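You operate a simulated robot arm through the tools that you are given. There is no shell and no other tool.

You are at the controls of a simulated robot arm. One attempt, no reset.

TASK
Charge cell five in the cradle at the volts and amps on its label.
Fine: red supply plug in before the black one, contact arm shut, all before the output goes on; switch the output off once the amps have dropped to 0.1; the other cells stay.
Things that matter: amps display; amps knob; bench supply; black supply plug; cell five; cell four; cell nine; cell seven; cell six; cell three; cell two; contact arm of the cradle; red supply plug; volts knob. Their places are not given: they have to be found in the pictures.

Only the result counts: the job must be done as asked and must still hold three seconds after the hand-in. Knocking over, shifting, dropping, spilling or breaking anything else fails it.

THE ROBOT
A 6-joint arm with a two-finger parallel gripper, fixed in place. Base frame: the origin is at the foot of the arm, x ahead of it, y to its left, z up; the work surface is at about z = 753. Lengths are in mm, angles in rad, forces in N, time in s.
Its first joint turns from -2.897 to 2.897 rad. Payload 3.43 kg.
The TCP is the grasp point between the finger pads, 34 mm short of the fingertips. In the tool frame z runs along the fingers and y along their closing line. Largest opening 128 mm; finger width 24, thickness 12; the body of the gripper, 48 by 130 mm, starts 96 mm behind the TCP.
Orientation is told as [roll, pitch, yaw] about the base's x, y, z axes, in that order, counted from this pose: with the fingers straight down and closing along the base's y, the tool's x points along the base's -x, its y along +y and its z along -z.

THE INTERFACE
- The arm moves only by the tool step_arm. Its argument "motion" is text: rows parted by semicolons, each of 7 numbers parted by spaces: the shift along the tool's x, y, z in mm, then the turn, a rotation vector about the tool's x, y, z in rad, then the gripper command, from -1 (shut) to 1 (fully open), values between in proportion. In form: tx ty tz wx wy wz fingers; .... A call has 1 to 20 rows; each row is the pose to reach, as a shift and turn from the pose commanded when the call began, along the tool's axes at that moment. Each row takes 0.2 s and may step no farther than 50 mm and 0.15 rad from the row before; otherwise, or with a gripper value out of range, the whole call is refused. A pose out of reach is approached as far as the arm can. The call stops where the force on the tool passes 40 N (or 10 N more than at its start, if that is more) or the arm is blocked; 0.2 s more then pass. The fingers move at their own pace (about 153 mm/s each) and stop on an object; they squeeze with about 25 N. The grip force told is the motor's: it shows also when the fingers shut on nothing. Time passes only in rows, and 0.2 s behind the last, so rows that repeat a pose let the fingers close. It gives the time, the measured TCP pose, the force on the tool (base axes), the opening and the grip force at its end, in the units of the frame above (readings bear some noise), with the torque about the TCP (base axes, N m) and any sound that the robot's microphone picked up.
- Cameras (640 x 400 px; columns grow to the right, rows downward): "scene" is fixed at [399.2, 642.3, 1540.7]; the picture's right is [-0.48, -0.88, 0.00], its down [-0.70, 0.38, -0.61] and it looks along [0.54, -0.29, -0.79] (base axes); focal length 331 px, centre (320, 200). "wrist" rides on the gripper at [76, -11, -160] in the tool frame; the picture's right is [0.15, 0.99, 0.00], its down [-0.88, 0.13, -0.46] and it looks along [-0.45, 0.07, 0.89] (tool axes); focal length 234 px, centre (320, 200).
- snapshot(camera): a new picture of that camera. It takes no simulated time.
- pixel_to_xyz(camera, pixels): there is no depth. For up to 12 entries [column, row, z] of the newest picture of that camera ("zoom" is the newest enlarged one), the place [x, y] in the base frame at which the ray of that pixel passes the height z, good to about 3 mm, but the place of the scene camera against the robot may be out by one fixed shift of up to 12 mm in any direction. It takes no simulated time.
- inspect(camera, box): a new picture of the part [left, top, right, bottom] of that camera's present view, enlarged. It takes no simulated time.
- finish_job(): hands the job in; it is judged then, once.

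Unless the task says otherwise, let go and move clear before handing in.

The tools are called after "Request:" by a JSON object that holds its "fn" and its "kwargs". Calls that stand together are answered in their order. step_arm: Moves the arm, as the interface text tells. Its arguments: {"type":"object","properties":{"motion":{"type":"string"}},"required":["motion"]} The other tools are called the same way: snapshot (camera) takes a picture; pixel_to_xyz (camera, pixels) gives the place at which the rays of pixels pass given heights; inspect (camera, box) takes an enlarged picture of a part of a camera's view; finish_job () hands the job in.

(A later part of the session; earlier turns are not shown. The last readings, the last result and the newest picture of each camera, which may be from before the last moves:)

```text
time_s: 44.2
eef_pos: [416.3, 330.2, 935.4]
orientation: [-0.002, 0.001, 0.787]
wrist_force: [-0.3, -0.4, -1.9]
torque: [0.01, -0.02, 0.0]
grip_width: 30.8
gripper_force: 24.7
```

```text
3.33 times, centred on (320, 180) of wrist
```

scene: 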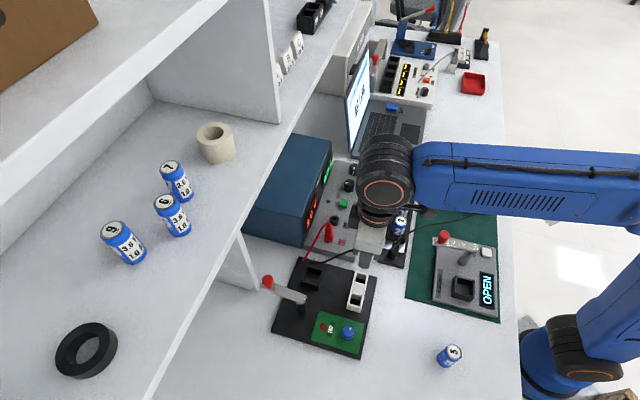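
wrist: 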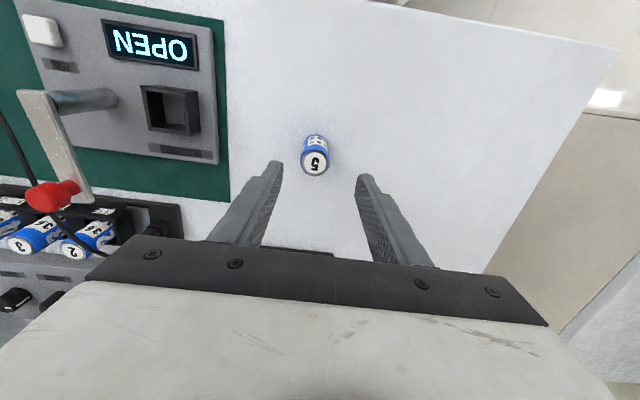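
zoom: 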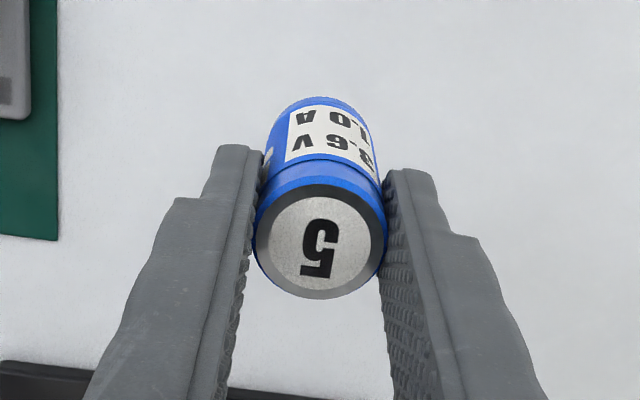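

The cell is held. I'll carry it over to the pocket at about (713,503), staying high.

Request:
{"fn": "step_arm", "kwargs": {"motion": "-41.4 -11 0 0 0 0 -1; -82.8 -22 0 0 0 0 -1; -124.2 -33 0 0 0 0 -1; -165.6 -44 0 0 0 0 -1; -207 -55 0 0 0 0 -1; -248.4 -66.5 0 0 0 0 -1; -289.8 -77.6 0 0 0 0 -1; -331.3 -88.7 0 0 0 0 -1; -331.3 -88.7 0 0 0 0 -1"}}

Request:
{"fn": "snapshot", "kwargs": {"camera": "wrist"}}

Request:
{"fn": "inspect", "kwargs": {"camera": "wrist", "box": [260, 110, 380, 210]}}

Request:
{"fn": "inspect", "kwargs": {"camera": "scene", "box": [260, 240, 380, 330]}}

```text
time_s: 46.2
eef_pos: [713.2, 502.2, 933.5]
orientation: [-0.003, 0.0, 0.786]
wrist_force: [1.2, 0.8, -1.5]
torque: [0.02, -0.01, -0.03]
grip_width: 30.8
gripper_force: 24.4
```

```text
taken
```

wrist: 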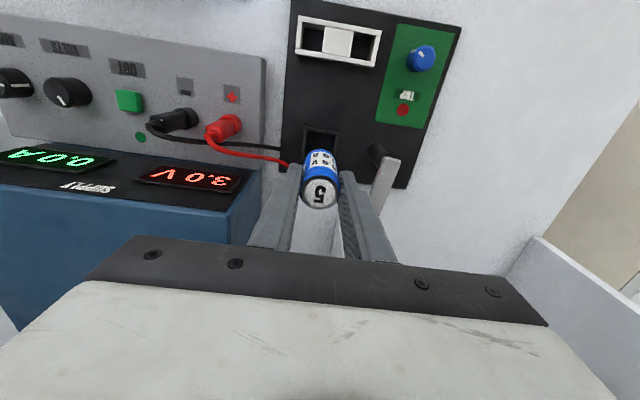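

```text
4.00 times, centred on (320, 160) of wrist
```

zoom: 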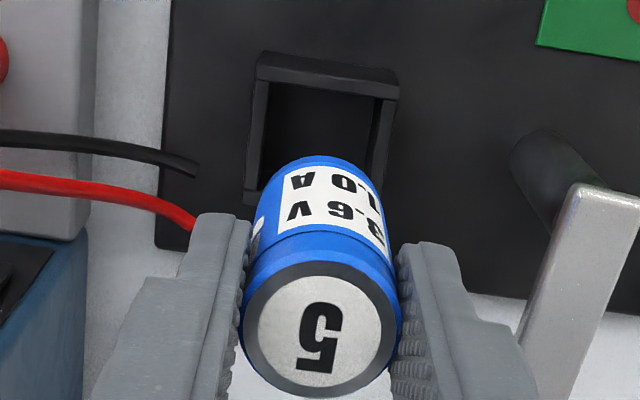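

```text
4.44 times, centred on (320, 285) of scene
```

zoom: 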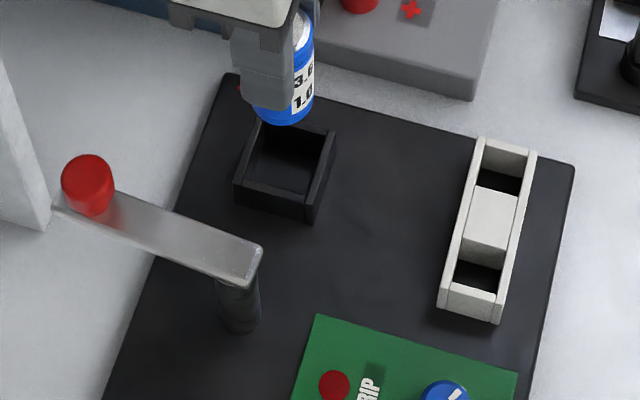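

The pocket shows right below the cell at zoom (315,120). I'll enlarge its rim to check alignment along both axes.

Request:
{"fn": "inspect", "kwargs": {"camera": "wrist", "box": [298, 115, 348, 160]}}

```text
8.89 times, centred on (323, 138) of wrist
```

zoom: 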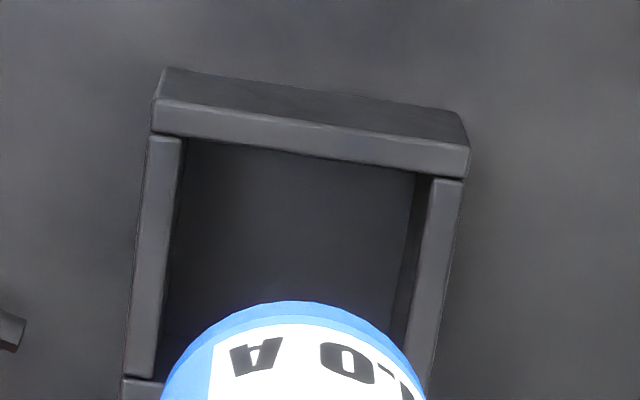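

The pocket's inner centre is at px (320.1,146.7), about 2–3 mm in tool -x of the cell's axis and level in y. I'll shift by -3 mm in x and descend to just above the rim.

Request:
{"fn": "step_arm", "kwargs": {"motion": "-3 0 15 0 0 0 -1; -3 0 35 0 0 0 -1; -3 0 55 0 0 0 -1; -3 0 65 0 0 0 -1; -3 0 65 0 0 0 -1"}}

Request:
{"fn": "inspect", "kwargs": {"camera": "wrist", "box": [280, 110, 360, 180]}}

Request:
{"fn": "inspect", "kwargs": {"camera": "scene", "box": [280, 245, 345, 310]}}

```text
time_s: 47.4
eef_pos: [714.4, 505.5, 869.6]
orientation: [-0.002, 0.0, 0.788]
wrist_force: [0.5, 0.0, -2.5]
torque: [-0.06, -0.01, -0.01]
grip_width: 30.8
gripper_force: 25.4
```

```text
5.71 times, centred on (320, 145) of wrist
```

zoom: 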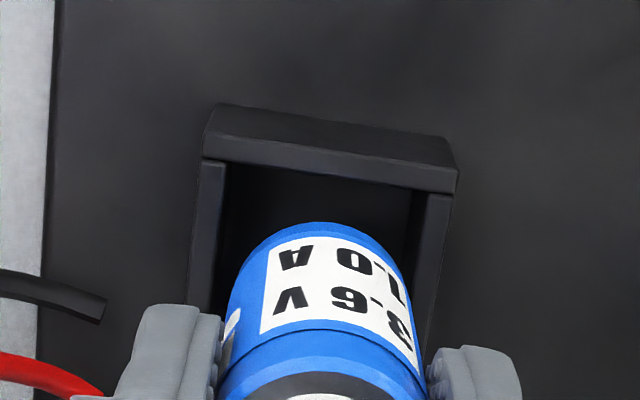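

```text
6.15 times, centred on (312, 278) of scene
```

zoom: 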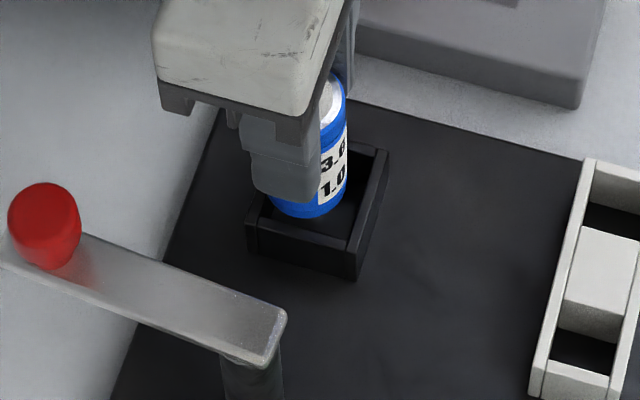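

The gap towards the robot side looks too big now, at about 5 mm of the roughly 6 mm total, so I overshot in x by about 2 mm. I'll enlarge the rim to judge the y offset too.

Request:
{"fn": "inspect", "kwargs": {"camera": "wrist", "box": [298, 125, 342, 165]}}

```text
10.00 times, centred on (320, 145) of wrist
```

zoom: 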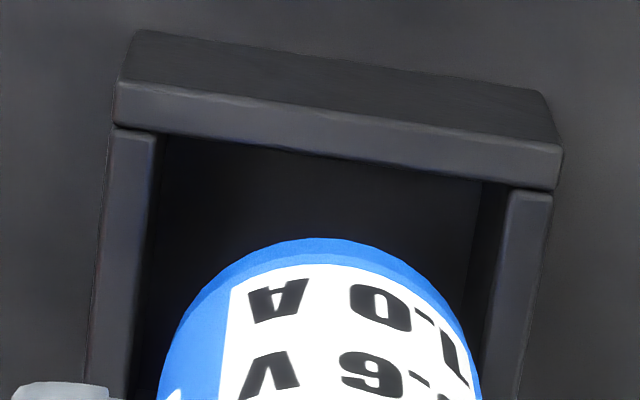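

The near gap is 5.3 mm of about 6.7 mm total, and the pocket is about 1 mm towards -y. I'll shift by +2 and -0.8 mm, then lower into the pocket until contact.

Request:
{"fn": "step_arm", "kwargs": {"motion": "2 -0.8 0 0 0 0 -1; 2 -0.8 6 0 0 0 -1; 2 -0.8 12 0 0 0 -1; 2 -0.8 18 0 0 0 -1; 2 -0.8 24 0 0 0 -1; 2 -0.8 24 0 0 0 -1"}}

Request:
{"fn": "inspect", "kwargs": {"camera": "wrist", "box": [290, 120, 350, 180]}}

Request:
{"fn": "inspect", "kwargs": {"camera": "scene", "box": [280, 245, 345, 310]}}

```text
time_s: 48.8
eef_pos: [714.2, 503.5, 844.8]
orientation: [-0.002, -0.001, 0.788]
wrist_force: [-0.9, -0.8, -0.8]
torque: [-0.01, 0.03, 0.02]
grip_width: 30.7
gripper_force: 25.0
```

```text
6.67 times, centred on (320, 150) of wrist
```

zoom: 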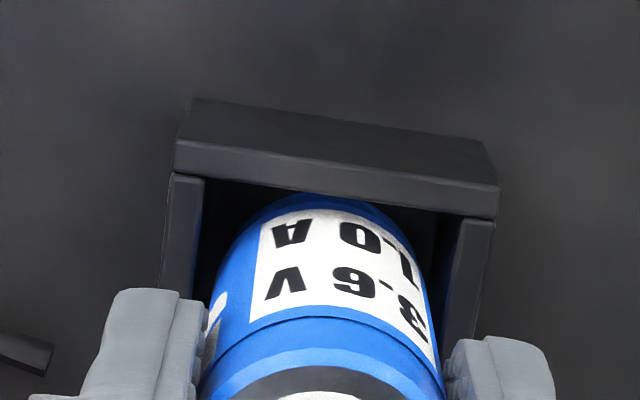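

```text
6.15 times, centred on (312, 278) of scene
```

zoom: 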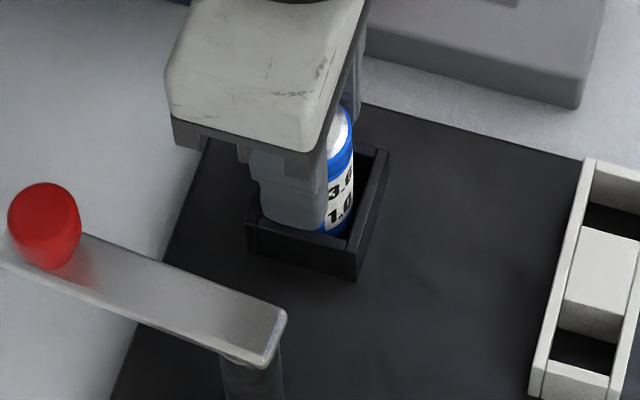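

The cell's bottom is below the rim with no contact force. I'll continue lowering until it rests on the floor.

Request:
{"fn": "step_arm", "kwargs": {"motion": "0 0 3 0 0 0 -1; 0 0 6 0 0 0 -1; 0 0 9 0 0 0 -1; 0 0 11 0 0 0 -1; 0 0 11 0 0 0 -1"}}

Request:
{"fn": "inspect", "kwargs": {"camera": "wrist", "box": [290, 120, 350, 180]}}

```text
time_s: 50.0
eef_pos: [713.4, 503.1, 836.3]
orientation: [-0.001, -0.004, 0.787]
wrist_force: [7.2, 1.3, 21.0]
torque: [-0.07, -0.42, 0.05]
grip_width: 31.2
gripper_force: 25.0
```

```text
6.67 times, centred on (320, 150) of wrist
```

zoom: 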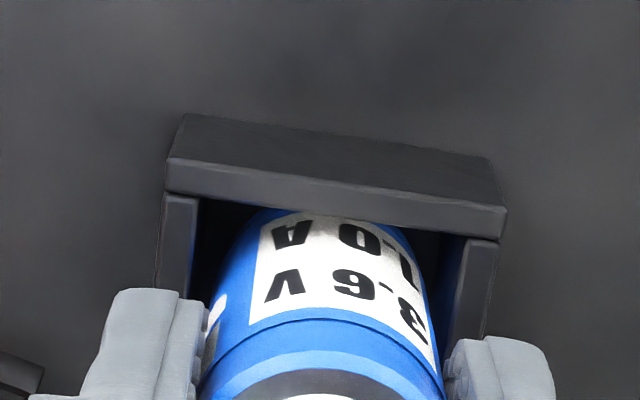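

Contact is 21 N at TCP z 836, so the cell's bottom is at about z 767, on the pocket floor. I'll ease the load, release and rise, then check that it stands straight.

Request:
{"fn": "step_arm", "kwargs": {"motion": "0 0 -1.5 0 0 0 -1; 0 0 -1.5 0 0 0 -0.6; 0 0 -1.5 0 0 0 -0.4; 0 0 -1.5 0 0 0 -0.3; 0 0 -15 0 0 0 -0.3; 0 0 -40 0 0 0 -0.3; 0 0 -75 0 0 0 -0.3; 0 0 -75 0 0 0 -0.3"}}

Request:
{"fn": "snapshot", "kwargs": {"camera": "wrist"}}

Request:
{"fn": "inspect", "kwargs": {"camera": "wrist", "box": [280, 110, 400, 210]}}

Request:
{"fn": "inspect", "kwargs": {"camera": "scene", "box": [260, 240, 345, 320]}}

```text
time_s: 51.8
eef_pos: [714.6, 503.4, 908.5]
orientation: [-0.001, 0.0, 0.786]
wrist_force: [0.1, 0.4, -0.3]
torque: [-0.03, 0.01, 0.01]
grip_width: 44.6
gripper_force: 0.1
```

```text
taken
```

wrist: 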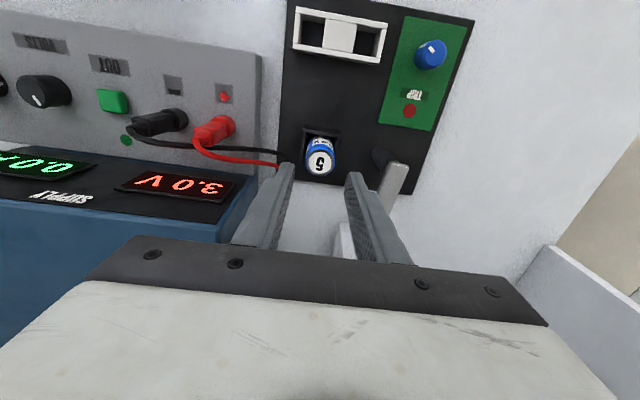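

```text
4.00 times, centred on (340, 160) of wrist
```

zoom: 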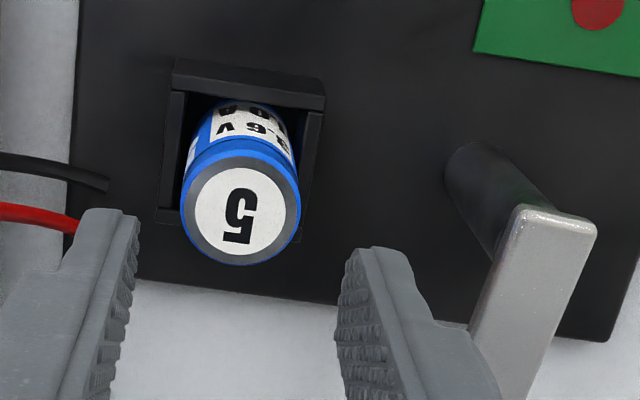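

```text
5.00 times, centred on (302, 280) of scene
```

zoom: 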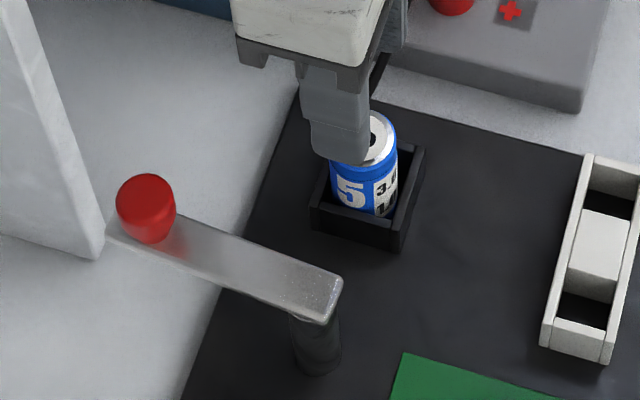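

Cell five stands upright in the pocket. Next is the contact arm, so I'll place the camera above its post to measure the post, arm and red knob.

Request:
{"fn": "step_arm", "kwargs": {"motion": "2 40 -12 0 0 0 0; 5 79.4 -22 0 0 0 0.3; 5 79.4 -22 0 0 0 0.3"}}

Request:
{"fn": "snapshot", "kwargs": {"camera": "wrist"}}

Request:
{"fn": "inspect", "kwargs": {"camera": "wrist", "box": [250, 120, 390, 250]}}

Request:
{"fn": "snapshot", "kwargs": {"camera": "scene"}}

```text
time_s: 52.6
eef_pos: [655.8, 556.6, 930.5]
orientation: [-0.002, 0.0, 0.787]
wrist_force: [0.1, -0.1, -0.2]
torque: [0.03, -0.01, 0.0]
grip_width: 83.3
gripper_force: 0.2
```

```text
taken
```

wrist: 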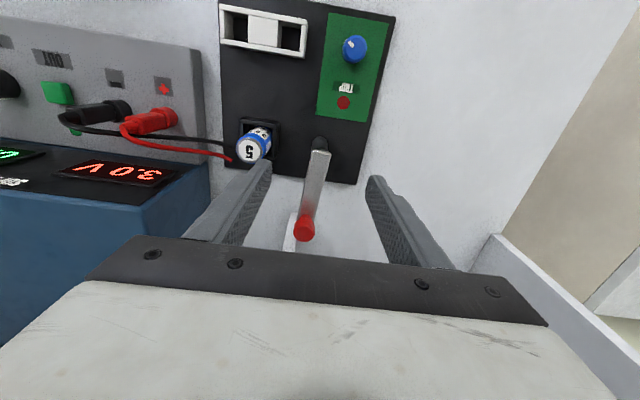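

```text
3.08 times, centred on (320, 185) of wrist
```

zoom: 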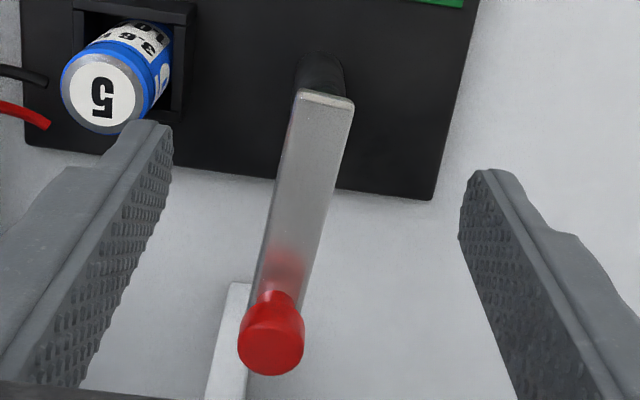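

```text
taken
```

scene: 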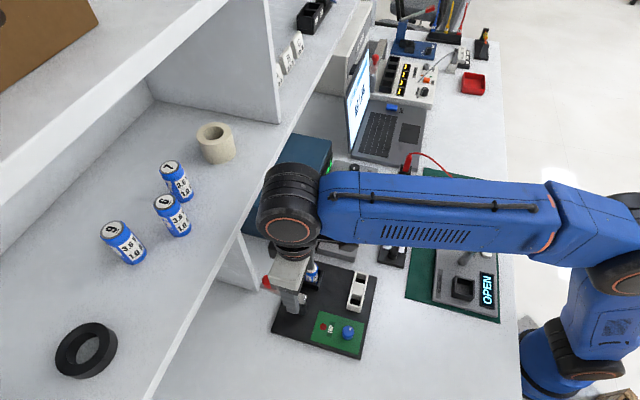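

The arm lies along +v from its post at about (655,556), with the red knob at about (715,610) near the shelf. Its height looks very close to the cell's top, so I'll first touch the cell's top gently with closed fingertips to learn its exact height and make sure it's seated.

Request:
{"fn": "step_arm", "kwargs": {"motion": "-1 -26 0 0 0 0 -0.5; -2 -52 0 0 0 0 -1; -3 -78.2 0 0 0 0 -1; -3 -78.2 25 0 0 0 -1; -3 -78.2 48 0 0 0 -1; -3 -78.2 52 0 0 0 -1; -3 -78.2 52 0 0 0 -1"}}

Request:
{"fn": "inspect", "kwargs": {"camera": "wrist", "box": [270, 120, 370, 220]}}

```text
time_s: 54.2
eef_pos: [712.9, 504.1, 878.3]
orientation: [-0.003, 0.0, 0.788]
wrist_force: [0.7, 0.1, -0.8]
torque: [0.01, 0.02, 0.0]
grip_width: 0.0
gripper_force: 25.0
```

```text
4.00 times, centred on (320, 170) of wrist
```

zoom: 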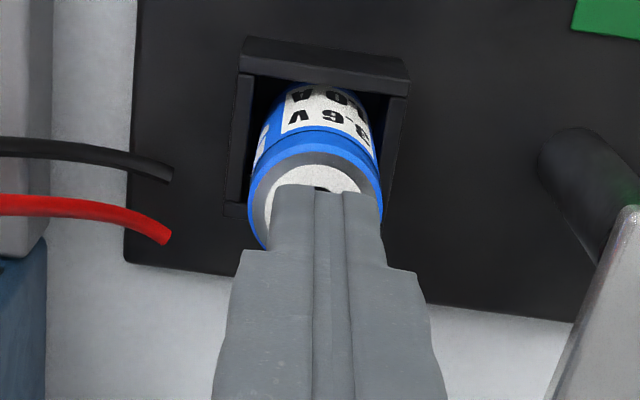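

The closed fingertips are over the cell's top. I'll come down in small steps and watch the force.

Request:
{"fn": "step_arm", "kwargs": {"motion": "0 0 1.5 0 0 0 -1; 0 0 3 0 0 0 -1; 0 0 4.5 0 0 0 -1; 0 0 6 0 0 0 -1; 0 0 6 0 0 0 -1"}}

```text
time_s: 55.4
eef_pos: [712.7, 503.0, 871.6]
orientation: [-0.001, -0.001, 0.788]
wrist_force: [0.5, 0.0, 1.3]
torque: [-0.01, 0.01, 0.01]
grip_width: 0.0
gripper_force: 25.1
```

Request:
{"fn": "step_arm", "kwargs": {"motion": "0 0 1 0 0 0 -1; 0 0 2 0 0 0 -1; 0 0 3 0 0 0 -1; 0 0 3 0 0 0 -1"}}

```text
time_s: 56.4
eef_pos: [712.3, 505.1, 868.5]
orientation: [-0.002, 0.0, 0.787]
wrist_force: [-0.3, 0.3, -0.5]
torque: [-0.01, 0.01, 0.0]
grip_width: 0.0
gripper_force: 24.7
```

No contact yet with the tips at about z 834.5. I'll keep stepping down.

Request:
{"fn": "step_arm", "kwargs": {"motion": "0 0 1 0 0 0 -1; 0 0 2 0 0 0 -1; 0 0 3 0 0 0 -1; 0 0 3 0 0 0 -1"}}

Request:
{"fn": "inspect", "kwargs": {"camera": "wrist", "box": [290, 140, 350, 200]}}

```text
time_s: 57.4
eef_pos: [712.7, 503.7, 867.1]
orientation: [-0.002, -0.002, 0.787]
wrist_force: [-0.1, 0.7, 0.7]
torque: [0.01, 0.02, 0.02]
grip_width: 0.0
gripper_force: 25.5
```

```text
6.67 times, centred on (320, 170) of wrist
```

zoom: 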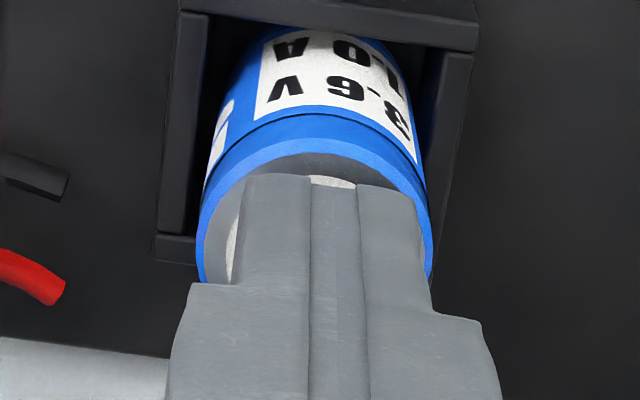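

Request:
{"fn": "step_arm", "kwargs": {"motion": "0 0 1 0 0 0 -1; 0 0 2 0 0 0 -1; 0 0 3 0 0 0 -1; 0 0 3 0 0 0 -1"}}

```text
time_s: 58.4
eef_pos: [712.6, 502.7, 865.6]
orientation: [0.0, -0.004, 0.787]
wrist_force: [4.0, -0.3, 31.1]
torque: [-0.01, -0.09, 0.01]
grip_width: 0.0
gripper_force: 24.7
```

Contact came at TCP z≈866, so the cell's top is at about z 832 and it sits fully on the pocket floor. Next I'll rise, tilt the tool 0.2 rad so the wrist leans away from the shelf, and go to the far (-u) side of the contact arm.

Request:
{"fn": "step_arm", "kwargs": {"motion": "0 0 -35 0 0 0 -1; 0 0 -72 0 -0.1 0 -1; -9 35 -72 0 -0.2 0 -1; -19 70 -72 0 -0.2 0 -1; -28 104.6 -72 0 -0.2 0 -1; -28 104.6 -72 0 -0.2 0 -1"}}

Request:
{"fn": "snapshot", "kwargs": {"camera": "wrist"}}

Request:
{"fn": "snapshot", "kwargs": {"camera": "scene"}}

```text
time_s: 59.8
eef_pos: [656.8, 597.6, 933.2]
orientation: [-0.001, -0.202, 0.786]
wrist_force: [0.1, 0.5, 0.0]
torque: [-0.02, 0.01, -0.02]
grip_width: 0.1
gripper_force: 25.2
```

```text
taken
```

wrist: 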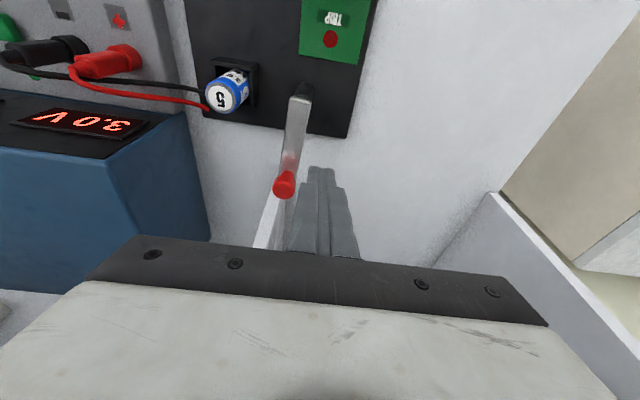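

```text
taken
```

scene: 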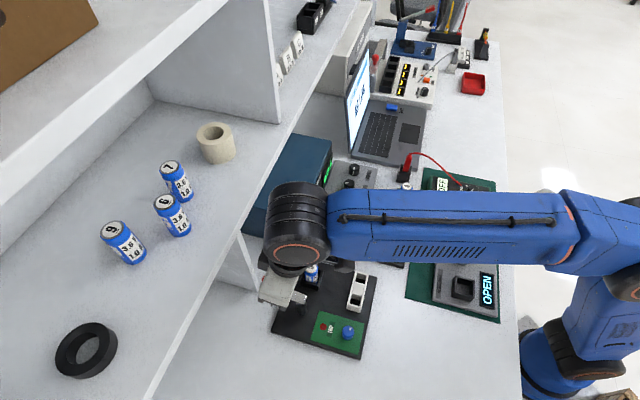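

The fingertips are on the -u side of the arm, at wrist (320,168) against the arm at (293,130), with about 6 mm of gap once lowered. I'll descend vertically so the tips reach just below the arm's level.

Request:
{"fn": "step_arm", "kwargs": {"motion": "5 0 24.5 0 0 0 -1; 10 0 49 0 0 0 -1; 14.8 0 72.5 0 0 0 -1; 14.8 0 72.5 0 0 0 -1"}}

Request:
{"fn": "snapshot", "kwargs": {"camera": "wrist"}}

Request:
{"fn": "inspect", "kwargs": {"camera": "wrist", "box": [240, 100, 380, 230]}}

Request:
{"fn": "snapshot", "kwargs": {"camera": "scene"}}

```text
time_s: 60.8
eef_pos: [658.5, 599.0, 860.9]
orientation: [-0.003, -0.2, 0.787]
wrist_force: [0.4, -0.2, 0.0]
torque: [0.02, -0.02, -0.03]
grip_width: 0.0
gripper_force: 25.1
```

```text
taken
```

wrist: 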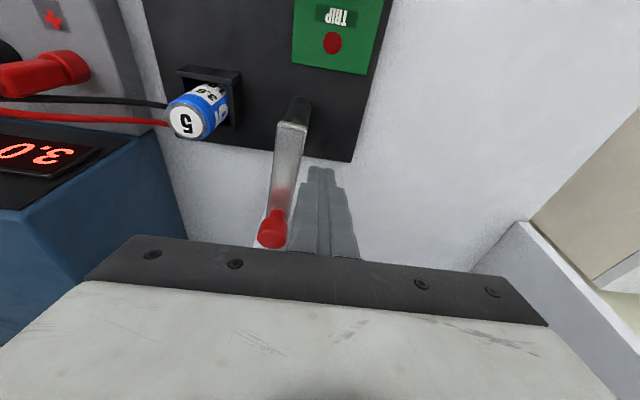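

```text
3.08 times, centred on (310, 165) of wrist
```

zoom: 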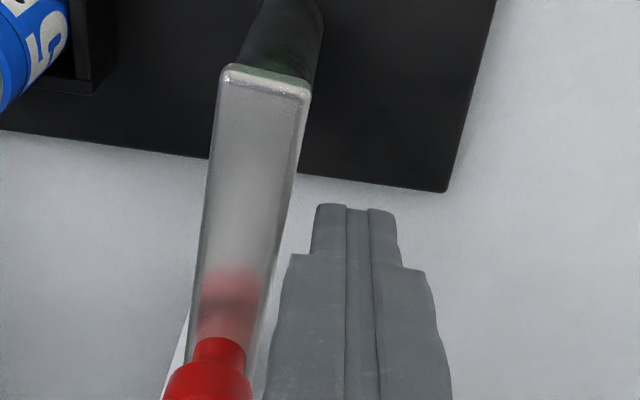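

```text
taken
```

scene: 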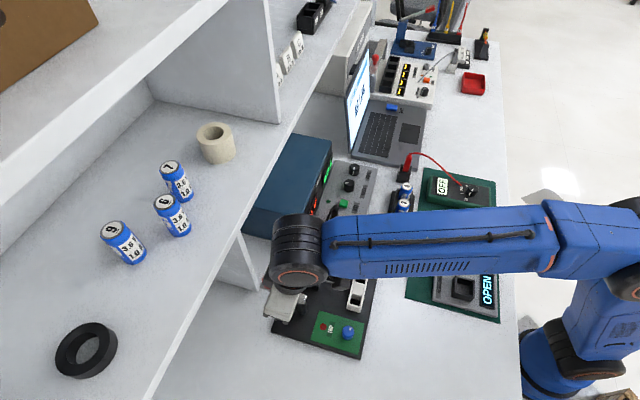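

The fingertip is beside the arm's middle with about 7 mm of gap and overlaps its height. I'll push it along an arc about the post, first to roughly half way.

Request:
{"fn": "step_arm", "kwargs": {"motion": "0 -5.7 0 0 0 0 -1; -2.4 -9 0.5 0 0 0 -1; -4.7 -12.2 1 0 0 0 -1; -6.4 -17 1.3 0 0 0 -1; -8 -21.7 1.6 0 0 0 -1; -8.3 -27.2 1.7 0 0 0 -1; -8.3 -32.7 1.7 0 0 0 -1; -8.3 -32.7 1.7 0 0 0 -1"}}

Request:
{"fn": "inspect", "kwargs": {"camera": "wrist", "box": [220, 80, 400, 240]}}

Request:
{"fn": "inspect", "kwargs": {"camera": "scene", "box": [240, 230, 380, 350]}}

```text
time_s: 62.6
eef_pos: [687.4, 580.7, 861.3]
orientation: [-0.001, -0.201, 0.786]
wrist_force: [0.6, 0.4, -0.1]
torque: [0.02, 0.02, 0.04]
grip_width: 0.0
gripper_force: 25.1
```

```text
2.50 times, centred on (310, 160) of wrist
```

zoom: 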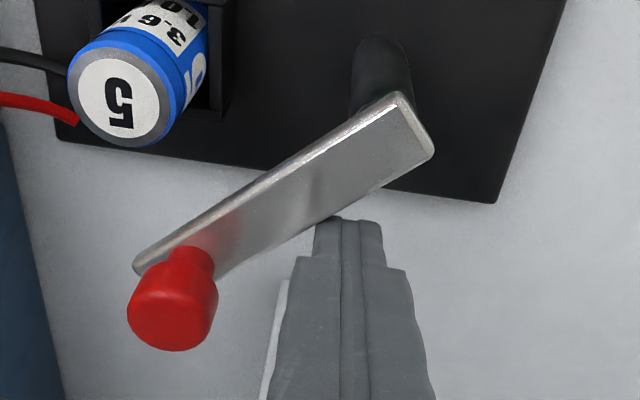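

```text
3.33 times, centred on (310, 290) of scene
```

zoom: 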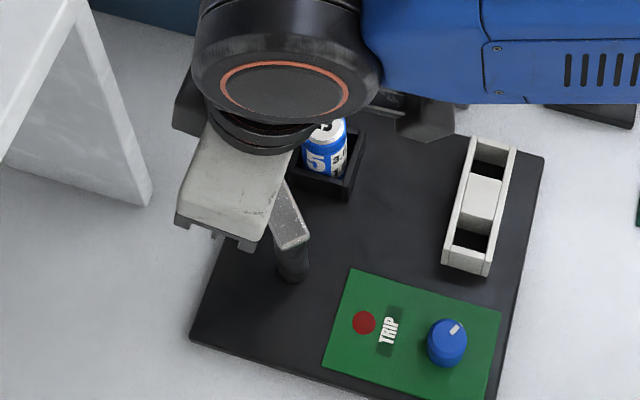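

The arm swings easily, with no notable force, and is now about half way. I'll continue the arc towards the cell.

Request:
{"fn": "step_arm", "kwargs": {"motion": "1.8 -5.7 -0.4 0 0 0 -1; 3.5 -11.5 -0.7 0 0 0 -1; 7 -16.6 -1.4 0 0 0 -1; 10.7 -21.8 -2.2 0 0 0 -1; 10.7 -21.8 -2.2 0 0 0 -1"}}

Request:
{"fn": "inspect", "kwargs": {"camera": "wrist", "box": [220, 80, 400, 240]}}

Request:
{"fn": "inspect", "kwargs": {"camera": "scene", "box": [240, 230, 380, 350]}}

```text
time_s: 63.8
eef_pos: [694.8, 558.4, 860.8]
orientation: [-0.001, -0.201, 0.788]
wrist_force: [-0.2, -0.3, 0.5]
torque: [-0.04, -0.01, -0.01]
grip_width: 0.1
gripper_force: 24.6
```

```text
2.50 times, centred on (310, 160) of wrist
```

zoom: 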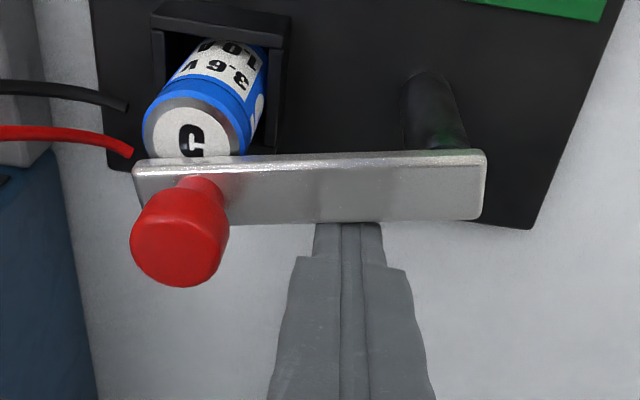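

```text
3.33 times, centred on (310, 290) of scene
```

zoom: 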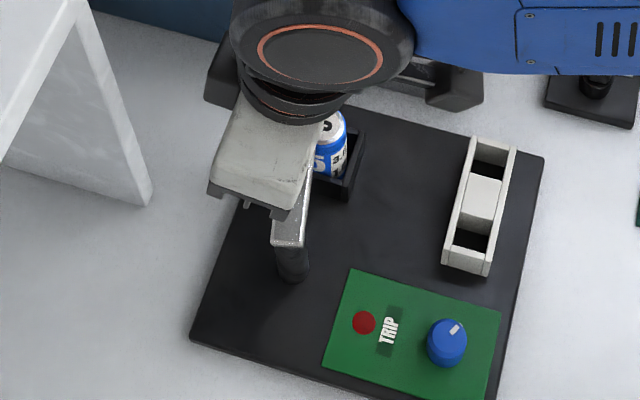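

The arm's edge is now passing over the cell's top without catching. I'll push the last stretch in smaller steps and watch for the stop.

Request:
{"fn": "step_arm", "kwargs": {"motion": "2.5 -2 -0.5 0 0 0 -1; 5 -4 -1 0 0 0 -1; 7.5 -5.5 -1.5 0 0 0 -1; 7.5 -5.5 -1.5 0 0 0 -1"}}

Request:
{"fn": "inspect", "kwargs": {"camera": "wrist", "box": [220, 80, 400, 240]}}

Request:
{"fn": "inspect", "kwargs": {"camera": "scene", "box": [240, 230, 380, 350]}}

```text
time_s: 64.8
eef_pos: [694.3, 549.3, 861.8]
orientation: [0.001, -0.204, 0.787]
wrist_force: [12.2, 22.2, 6.8]
torque: [0.33, -0.22, -0.15]
grip_width: 0.1
gripper_force: 24.2
```

```text
2.50 times, centred on (310, 160) of wrist
```

zoom: 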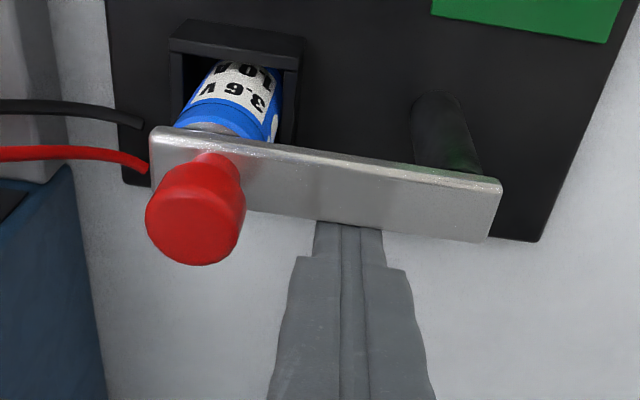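

```text
3.33 times, centred on (310, 290) of scene
```

zoom: 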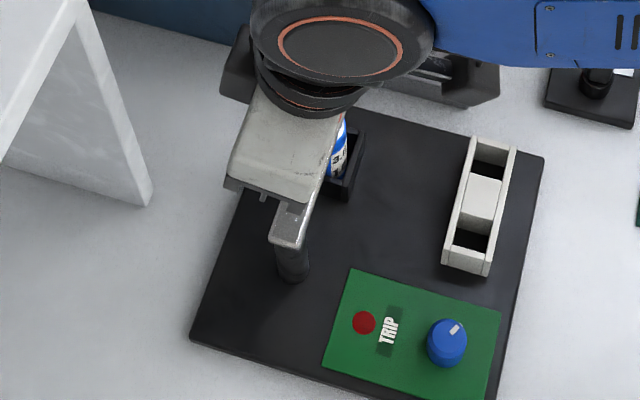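

The force rose to 25 N opposing the push, and the arm lies along u across the cell, so it's at its closed stop. I'll back off and rise to inspect it.

Request:
{"fn": "step_arm", "kwargs": {"motion": "-5 0 1 0 0 0 -1; -8 0 1.6 0 0 0 -1; -15 0 -33 0 0 0 -1; -22 0 -68 0 0 0 -1; -24 0 -78 0 0 0 -1; -24 0 -78 0 0 0 -1"}}

Request:
{"fn": "snapshot", "kwargs": {"camera": "wrist"}}

Request:
{"fn": "inspect", "kwargs": {"camera": "wrist", "box": [200, 60, 380, 220]}}

Request:
{"fn": "inspect", "kwargs": {"camera": "scene", "box": [240, 230, 380, 350]}}

```text
time_s: 66.2
eef_pos: [698.7, 553.5, 941.8]
orientation: [-0.001, -0.2, 0.786]
wrist_force: [-0.1, 0.3, -0.2]
torque: [0.01, 0.02, 0.0]
grip_width: 0.0
gripper_force: 24.8
```

```text
taken
```

wrist: 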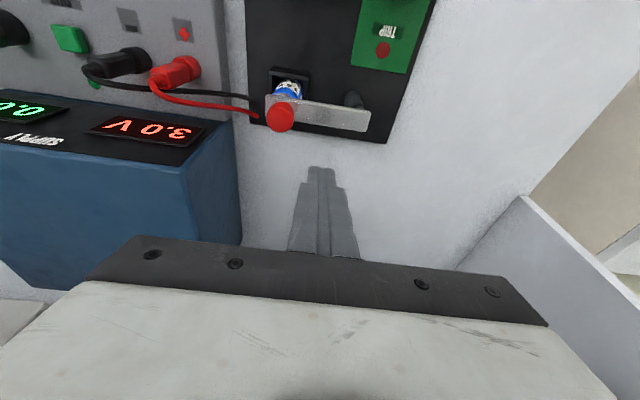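

```text
2.50 times, centred on (290, 140) of wrist
```

zoom: 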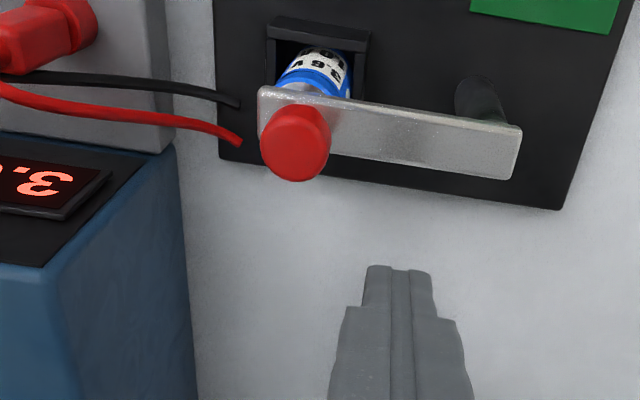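

```text
3.33 times, centred on (310, 290) of scene
```

zoom: 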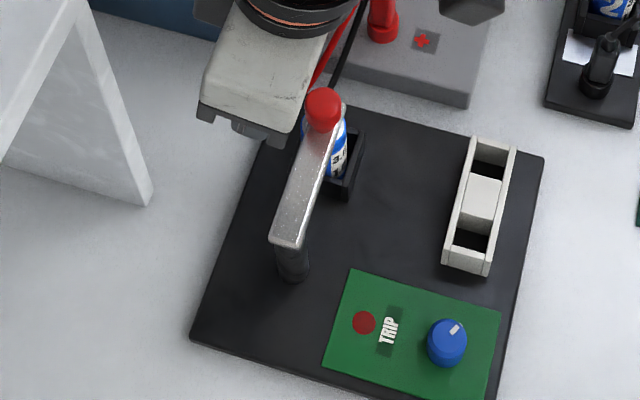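

The contact arm is shut over cell five. Next are the volts and amps knobs: I'll straighten the tool and fly to a viewpoint above them.

Request:
{"fn": "step_arm", "kwargs": {"motion": "11 -43.3 -2.2 0 0.05 0 -1; 22 -86.6 -4.5 0 0.1 0 -1; 33 -129.9 -6.7 0 0.15 0 -1; 44 -173.2 -9 0 0.2 0 -1; 55 -216.5 -11.2 0 0.2 0 -1; 66.2 -259.7 -13.4 0 0.2 0 -1; 77.3 -303 -15.7 0 0.2 0 -0.5; 88.3 -346.3 -17.9 0 0.2 0 -0.2; 88.3 -346.3 -17.9 0 0.2 0 -0.2"}}

Request:
{"fn": "snapshot", "kwargs": {"camera": "wrist"}}

Request:
{"fn": "inspect", "kwargs": {"camera": "wrist", "box": [220, 100, 420, 240]}}

```text
time_s: 68.2
eef_pos: [879.7, 242.9, 943.6]
orientation: [-0.002, -0.001, 0.786]
wrist_force: [0.4, -0.4, -0.2]
torque: [0.01, 0.0, -0.02]
grip_width: 51.6
gripper_force: 0.0
```

```text
taken
```

wrist: 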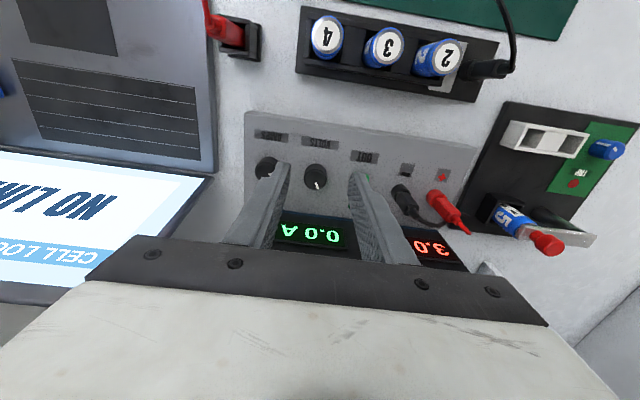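

```text
2.86 times, centred on (320, 170) of wrist
```

zoom: 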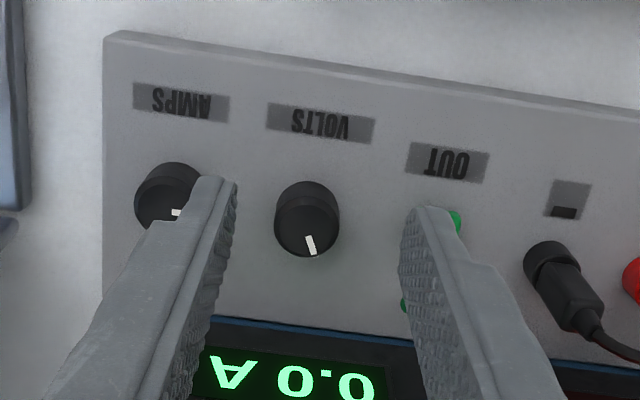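

The volts knob shows at zoom (307,220) and amps at (170,195). I'll enlarge both to get their centres and pointer directions.

Request:
{"fn": "inspect", "kwargs": {"camera": "wrist", "box": [298, 160, 334, 194]}}

Request:
{"fn": "inspect", "kwargs": {"camera": "wrist", "box": [248, 150, 288, 190]}}

Request:
{"fn": "inspect", "kwargs": {"camera": "scene", "box": [340, 160, 365, 195]}}

```text
11.76 times, centred on (316, 177) of wrist
```

zoom: 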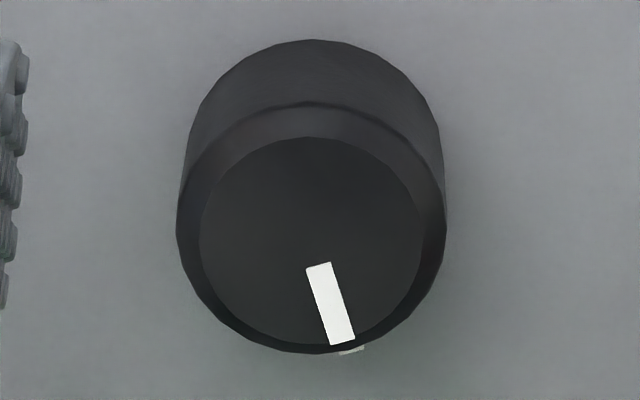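

```text
10.00 times, centred on (268, 170) of wrist
```

zoom: 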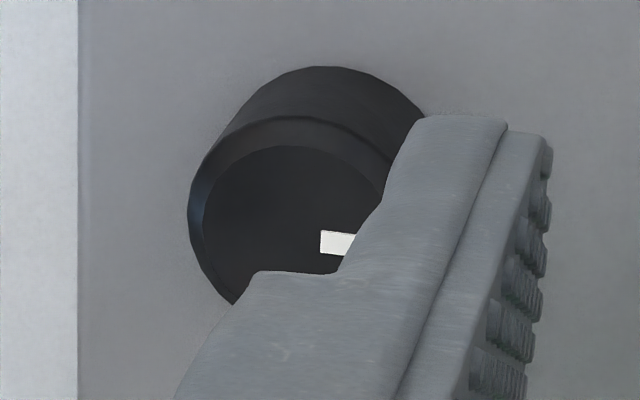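

```text
11.43 times, centred on (352, 178) of scene
```

zoom: 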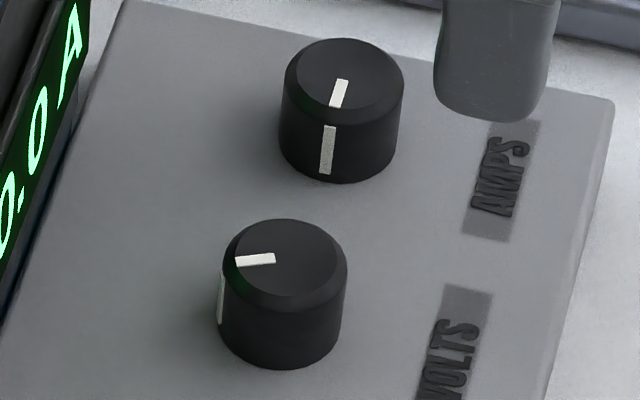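

The volts knob's centre works out at about (911.7,277.4), top at z≈798, diameter about 32 mm. Its pointer is about 25–30° left of 12 o'clock at 3.0 V. I'll move above it and check alignment.

Request:
{"fn": "step_arm", "kwargs": {"motion": "-24 1 20 0 0 0 -0.2; -47 1.8 45 0 0 0 -0.2; -47 1.8 63 0 0 0 -0.2; -47 1.8 63 0 0 0 -0.2"}}

Request:
{"fn": "snapshot", "kwargs": {"camera": "wrist"}}

Request:
{"fn": "inspect", "kwargs": {"camera": "wrist", "box": [270, 120, 370, 220]}}

Request:
{"fn": "inspect", "kwargs": {"camera": "scene", "box": [295, 140, 385, 240]}}

```text
time_s: 69.2
eef_pos: [912.5, 279.4, 878.4]
orientation: [-0.003, -0.001, 0.788]
wrist_force: [-0.7, 0.8, 0.0]
torque: [-0.02, 0.02, 0.0]
grip_width: 51.3
gripper_force: 0.0
```

```text
taken
```

wrist: 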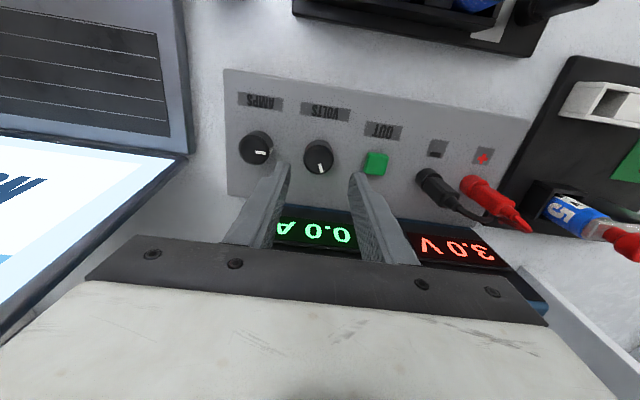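

```text
4.00 times, centred on (320, 170) of wrist
```

zoom: 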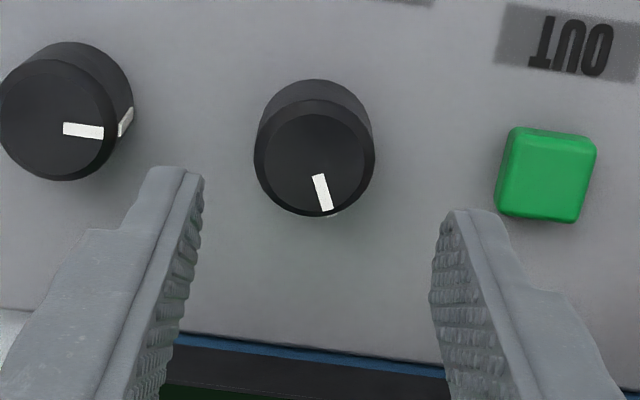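

```text
4.00 times, centred on (340, 190) of scene
```

zoom: 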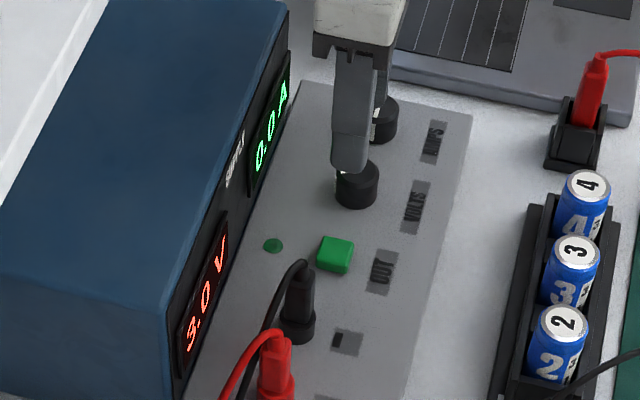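

The volts knob is centred within 1 mm, and both displays are readable from here. I'll descend around it and close the fingers.

Request:
{"fn": "step_arm", "kwargs": {"motion": "0.7 -1 25 0 0 0 -0.2; 0.7 -1 48 0 0 0 -0.2; 0.7 -1 58 0 0 0 -0.2; 0.7 -1 62 0 0 0 -0.2; 0.7 -1 62 0 0 0 -0.2; 0.7 -1 62 0 0 0 -1; 0.7 -1 62 0 0 0 -1; 0.7 -1 62 0 0 0 -1"}}

Request:
{"fn": "snapshot", "kwargs": {"camera": "wrist"}}

Request:
{"fn": "inspect", "kwargs": {"camera": "wrist", "box": [270, 120, 370, 220]}}

Request:
{"fn": "inspect", "kwargs": {"camera": "scene", "box": [295, 140, 385, 240]}}

```text
time_s: 71.0
eef_pos: [913.4, 276.3, 818.4]
orientation: [-0.003, 0.001, 0.788]
wrist_force: [6.5, -4.0, -1.2]
torque: [0.12, -0.47, 0.04]
grip_width: 31.2
gripper_force: 44.6
```

```text
taken
```

wrist: 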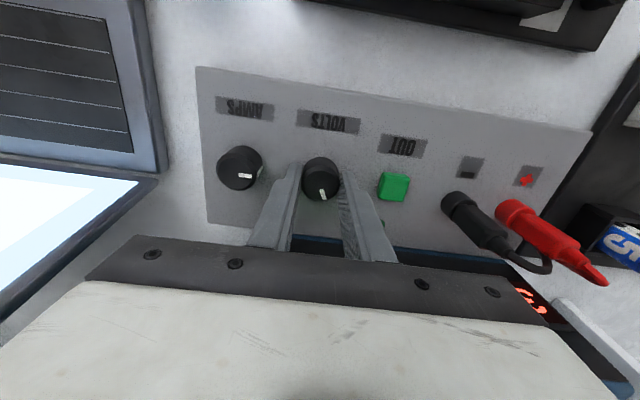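

```text
4.00 times, centred on (320, 170) of wrist
```

zoom: 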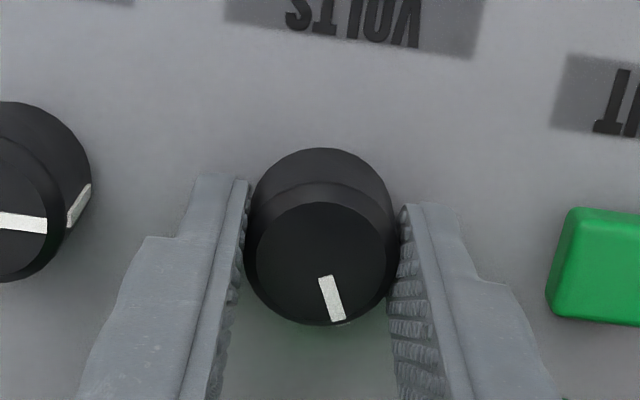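

```text
4.00 times, centred on (340, 190) of scene
```

zoom: 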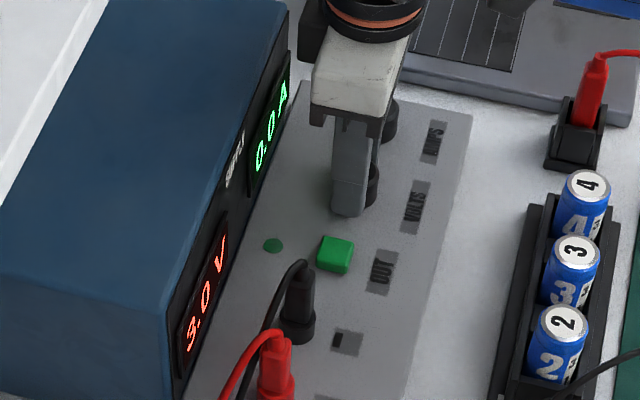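

The knob is gripped and the V display still reads 3.0. I'll turn about 8.6° clockwise and read the display.

Request:
{"fn": "step_arm", "kwargs": {"motion": "0 -0.7 0 0 0 0.05 -1; 0 -0.7 0 0 0 0.1 -1; 0 -0.7 0 0 0 0.15 -1; 0 -0.7 0 0 0 0.15 -1"}}

Request:
{"fn": "inspect", "kwargs": {"camera": "scene", "box": [295, 140, 385, 240]}}

Request:
{"fn": "inspect", "kwargs": {"camera": "wrist", "box": [270, 120, 370, 220]}}

```text
time_s: 72.0
eef_pos: [913.6, 277.3, 818.0]
orientation: [-0.002, -0.001, 0.636]
wrist_force: [8.9, -3.7, -0.4]
torque: [-0.46, 0.06, 0.02]
grip_width: 30.9
gripper_force: 45.1
```

```text
4.00 times, centred on (340, 190) of scene
```

zoom: 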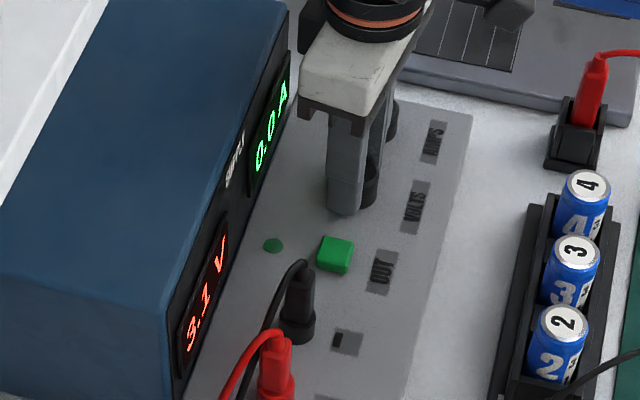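

```text
4.00 times, centred on (320, 170) of wrist
```

zoom: 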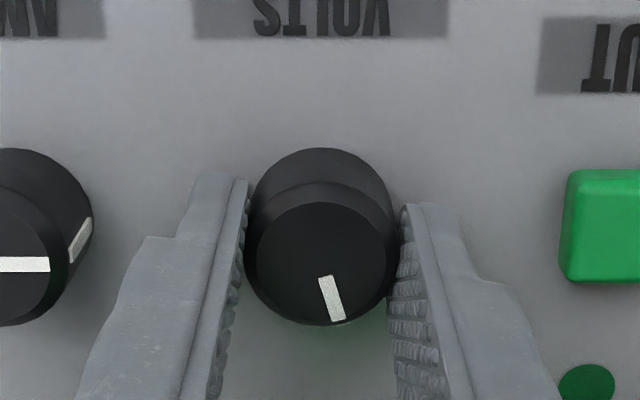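

8.7° clockwise took it from 3.0 to 3.1 V, so clockwise raises it. I'll turn another 0.15 rad.

Request:
{"fn": "step_arm", "kwargs": {"motion": "0 0 0 0 0 0.05 -1; 0 0 0 0 0 0.1 -1; 0 0 0 0 0 0.15 -1; 0 0 0 0 0 0.15 -1"}}

Request:
{"fn": "inspect", "kwargs": {"camera": "scene", "box": [295, 140, 385, 240]}}

```text
time_s: 73.0
eef_pos: [913.9, 276.9, 818.3]
orientation: [-0.002, -0.002, 0.485]
wrist_force: [3.1, -20.3, 7.2]
torque: [-1.04, 0.43, 0.04]
grip_width: 31.3
gripper_force: 44.8
```

```text
4.00 times, centred on (340, 190) of scene
```

zoom: 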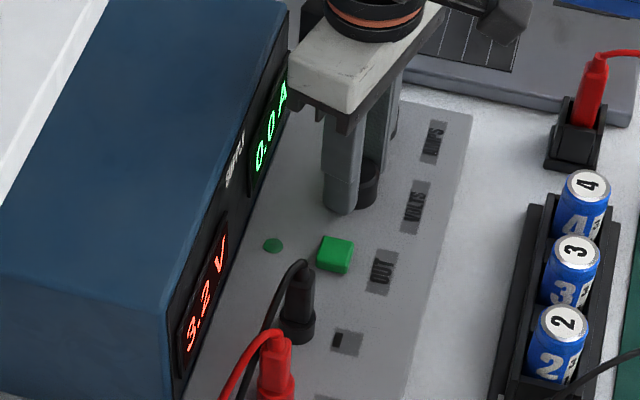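

The display reads 3.2 V, so it's about 0.012 V per degree. If I keep turning, the palm would swing towards the supply box, whose top is near the palm's height. So I'll ratchet: open, rotate back to yaw 1.1 around the knob, recentre slightly, and regrip.

Request:
{"fn": "step_arm", "kwargs": {"motion": "0 0 0 0 0 0 -0.2; 0 -1.7 0 0 0 0 -0.2; 0 -1.7 0 0 0 -0.13 -0.2; 0 -1.7 0 0 0 -0.26 -0.2; 0 -1.7 0 0 0 -0.39 -0.2; 0 -1.7 0 0 0 -0.52 -0.2; 0 -1.7 0 0 0 -0.615 -0.2; 0 -1.7 0 0 0 -0.615 -0.2"}}

Request:
{"fn": "inspect", "kwargs": {"camera": "wrist", "box": [260, 120, 380, 220]}}

Request:
{"fn": "inspect", "kwargs": {"camera": "scene", "box": [295, 140, 385, 240]}}

```text
time_s: 74.8
eef_pos: [914.0, 275.7, 817.2]
orientation: [-0.001, 0.002, 1.104]
wrist_force: [0.0, -0.6, -0.2]
torque: [-0.02, 0.03, 0.0]
grip_width: 51.1
gripper_force: 0.1
```

```text
4.00 times, centred on (320, 170) of wrist
```

zoom: 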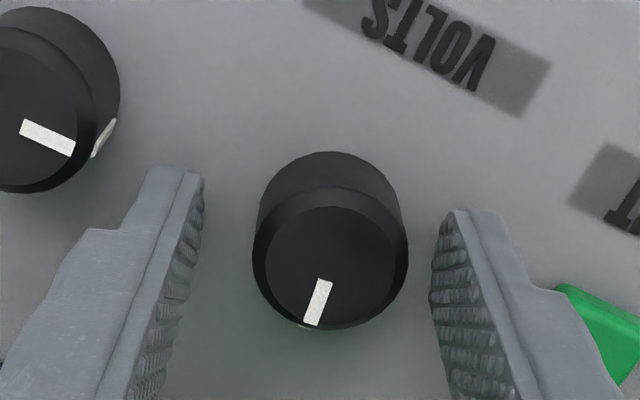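

```text
4.00 times, centred on (340, 190) of scene
```

zoom: 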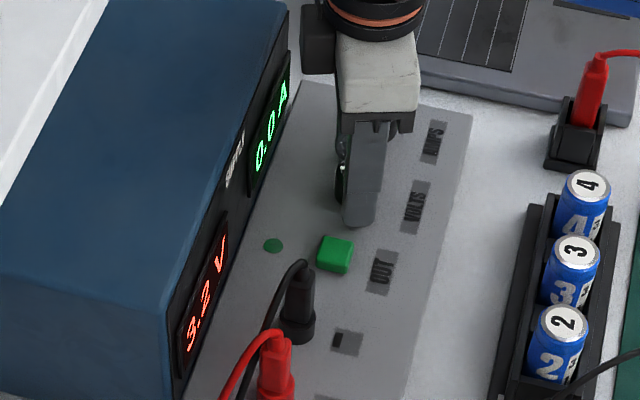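

The display stays at 3.2 V. The knob's rim, x 253–408 in the zoom, is about 2.7 mm to tool +y of the fingers' middle at 317. I'll recentre by that and close.

Request:
{"fn": "step_arm", "kwargs": {"motion": "-0.5 2.5 0 0 0 0 -0.2; -0.5 2.5 0 0 0 0 -0.2; -0.5 2.5 0 0 0 0 -1; -0.5 2.5 0 0 0 0 -1; -0.5 2.5 0 0 0 0 -1"}}

Request:
{"fn": "inspect", "kwargs": {"camera": "wrist", "box": [260, 120, 380, 220]}}

```text
time_s: 76.0
eef_pos: [912.6, 276.8, 817.5]
orientation: [-0.002, 0.0, 1.102]
wrist_force: [12.3, -3.8, 1.5]
torque: [-0.06, -0.56, 0.01]
grip_width: 31.1
gripper_force: 44.8
```

```text
4.00 times, centred on (320, 170) of wrist
```

zoom: 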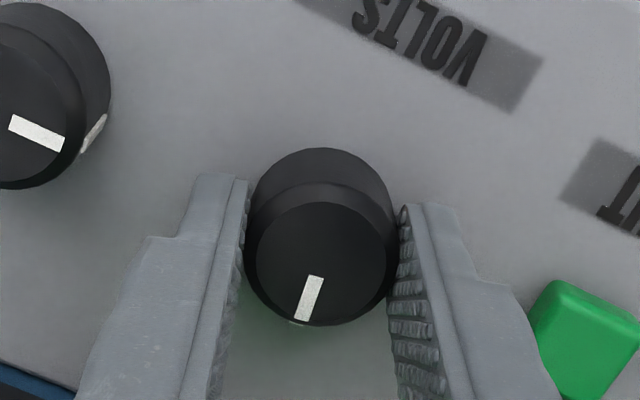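

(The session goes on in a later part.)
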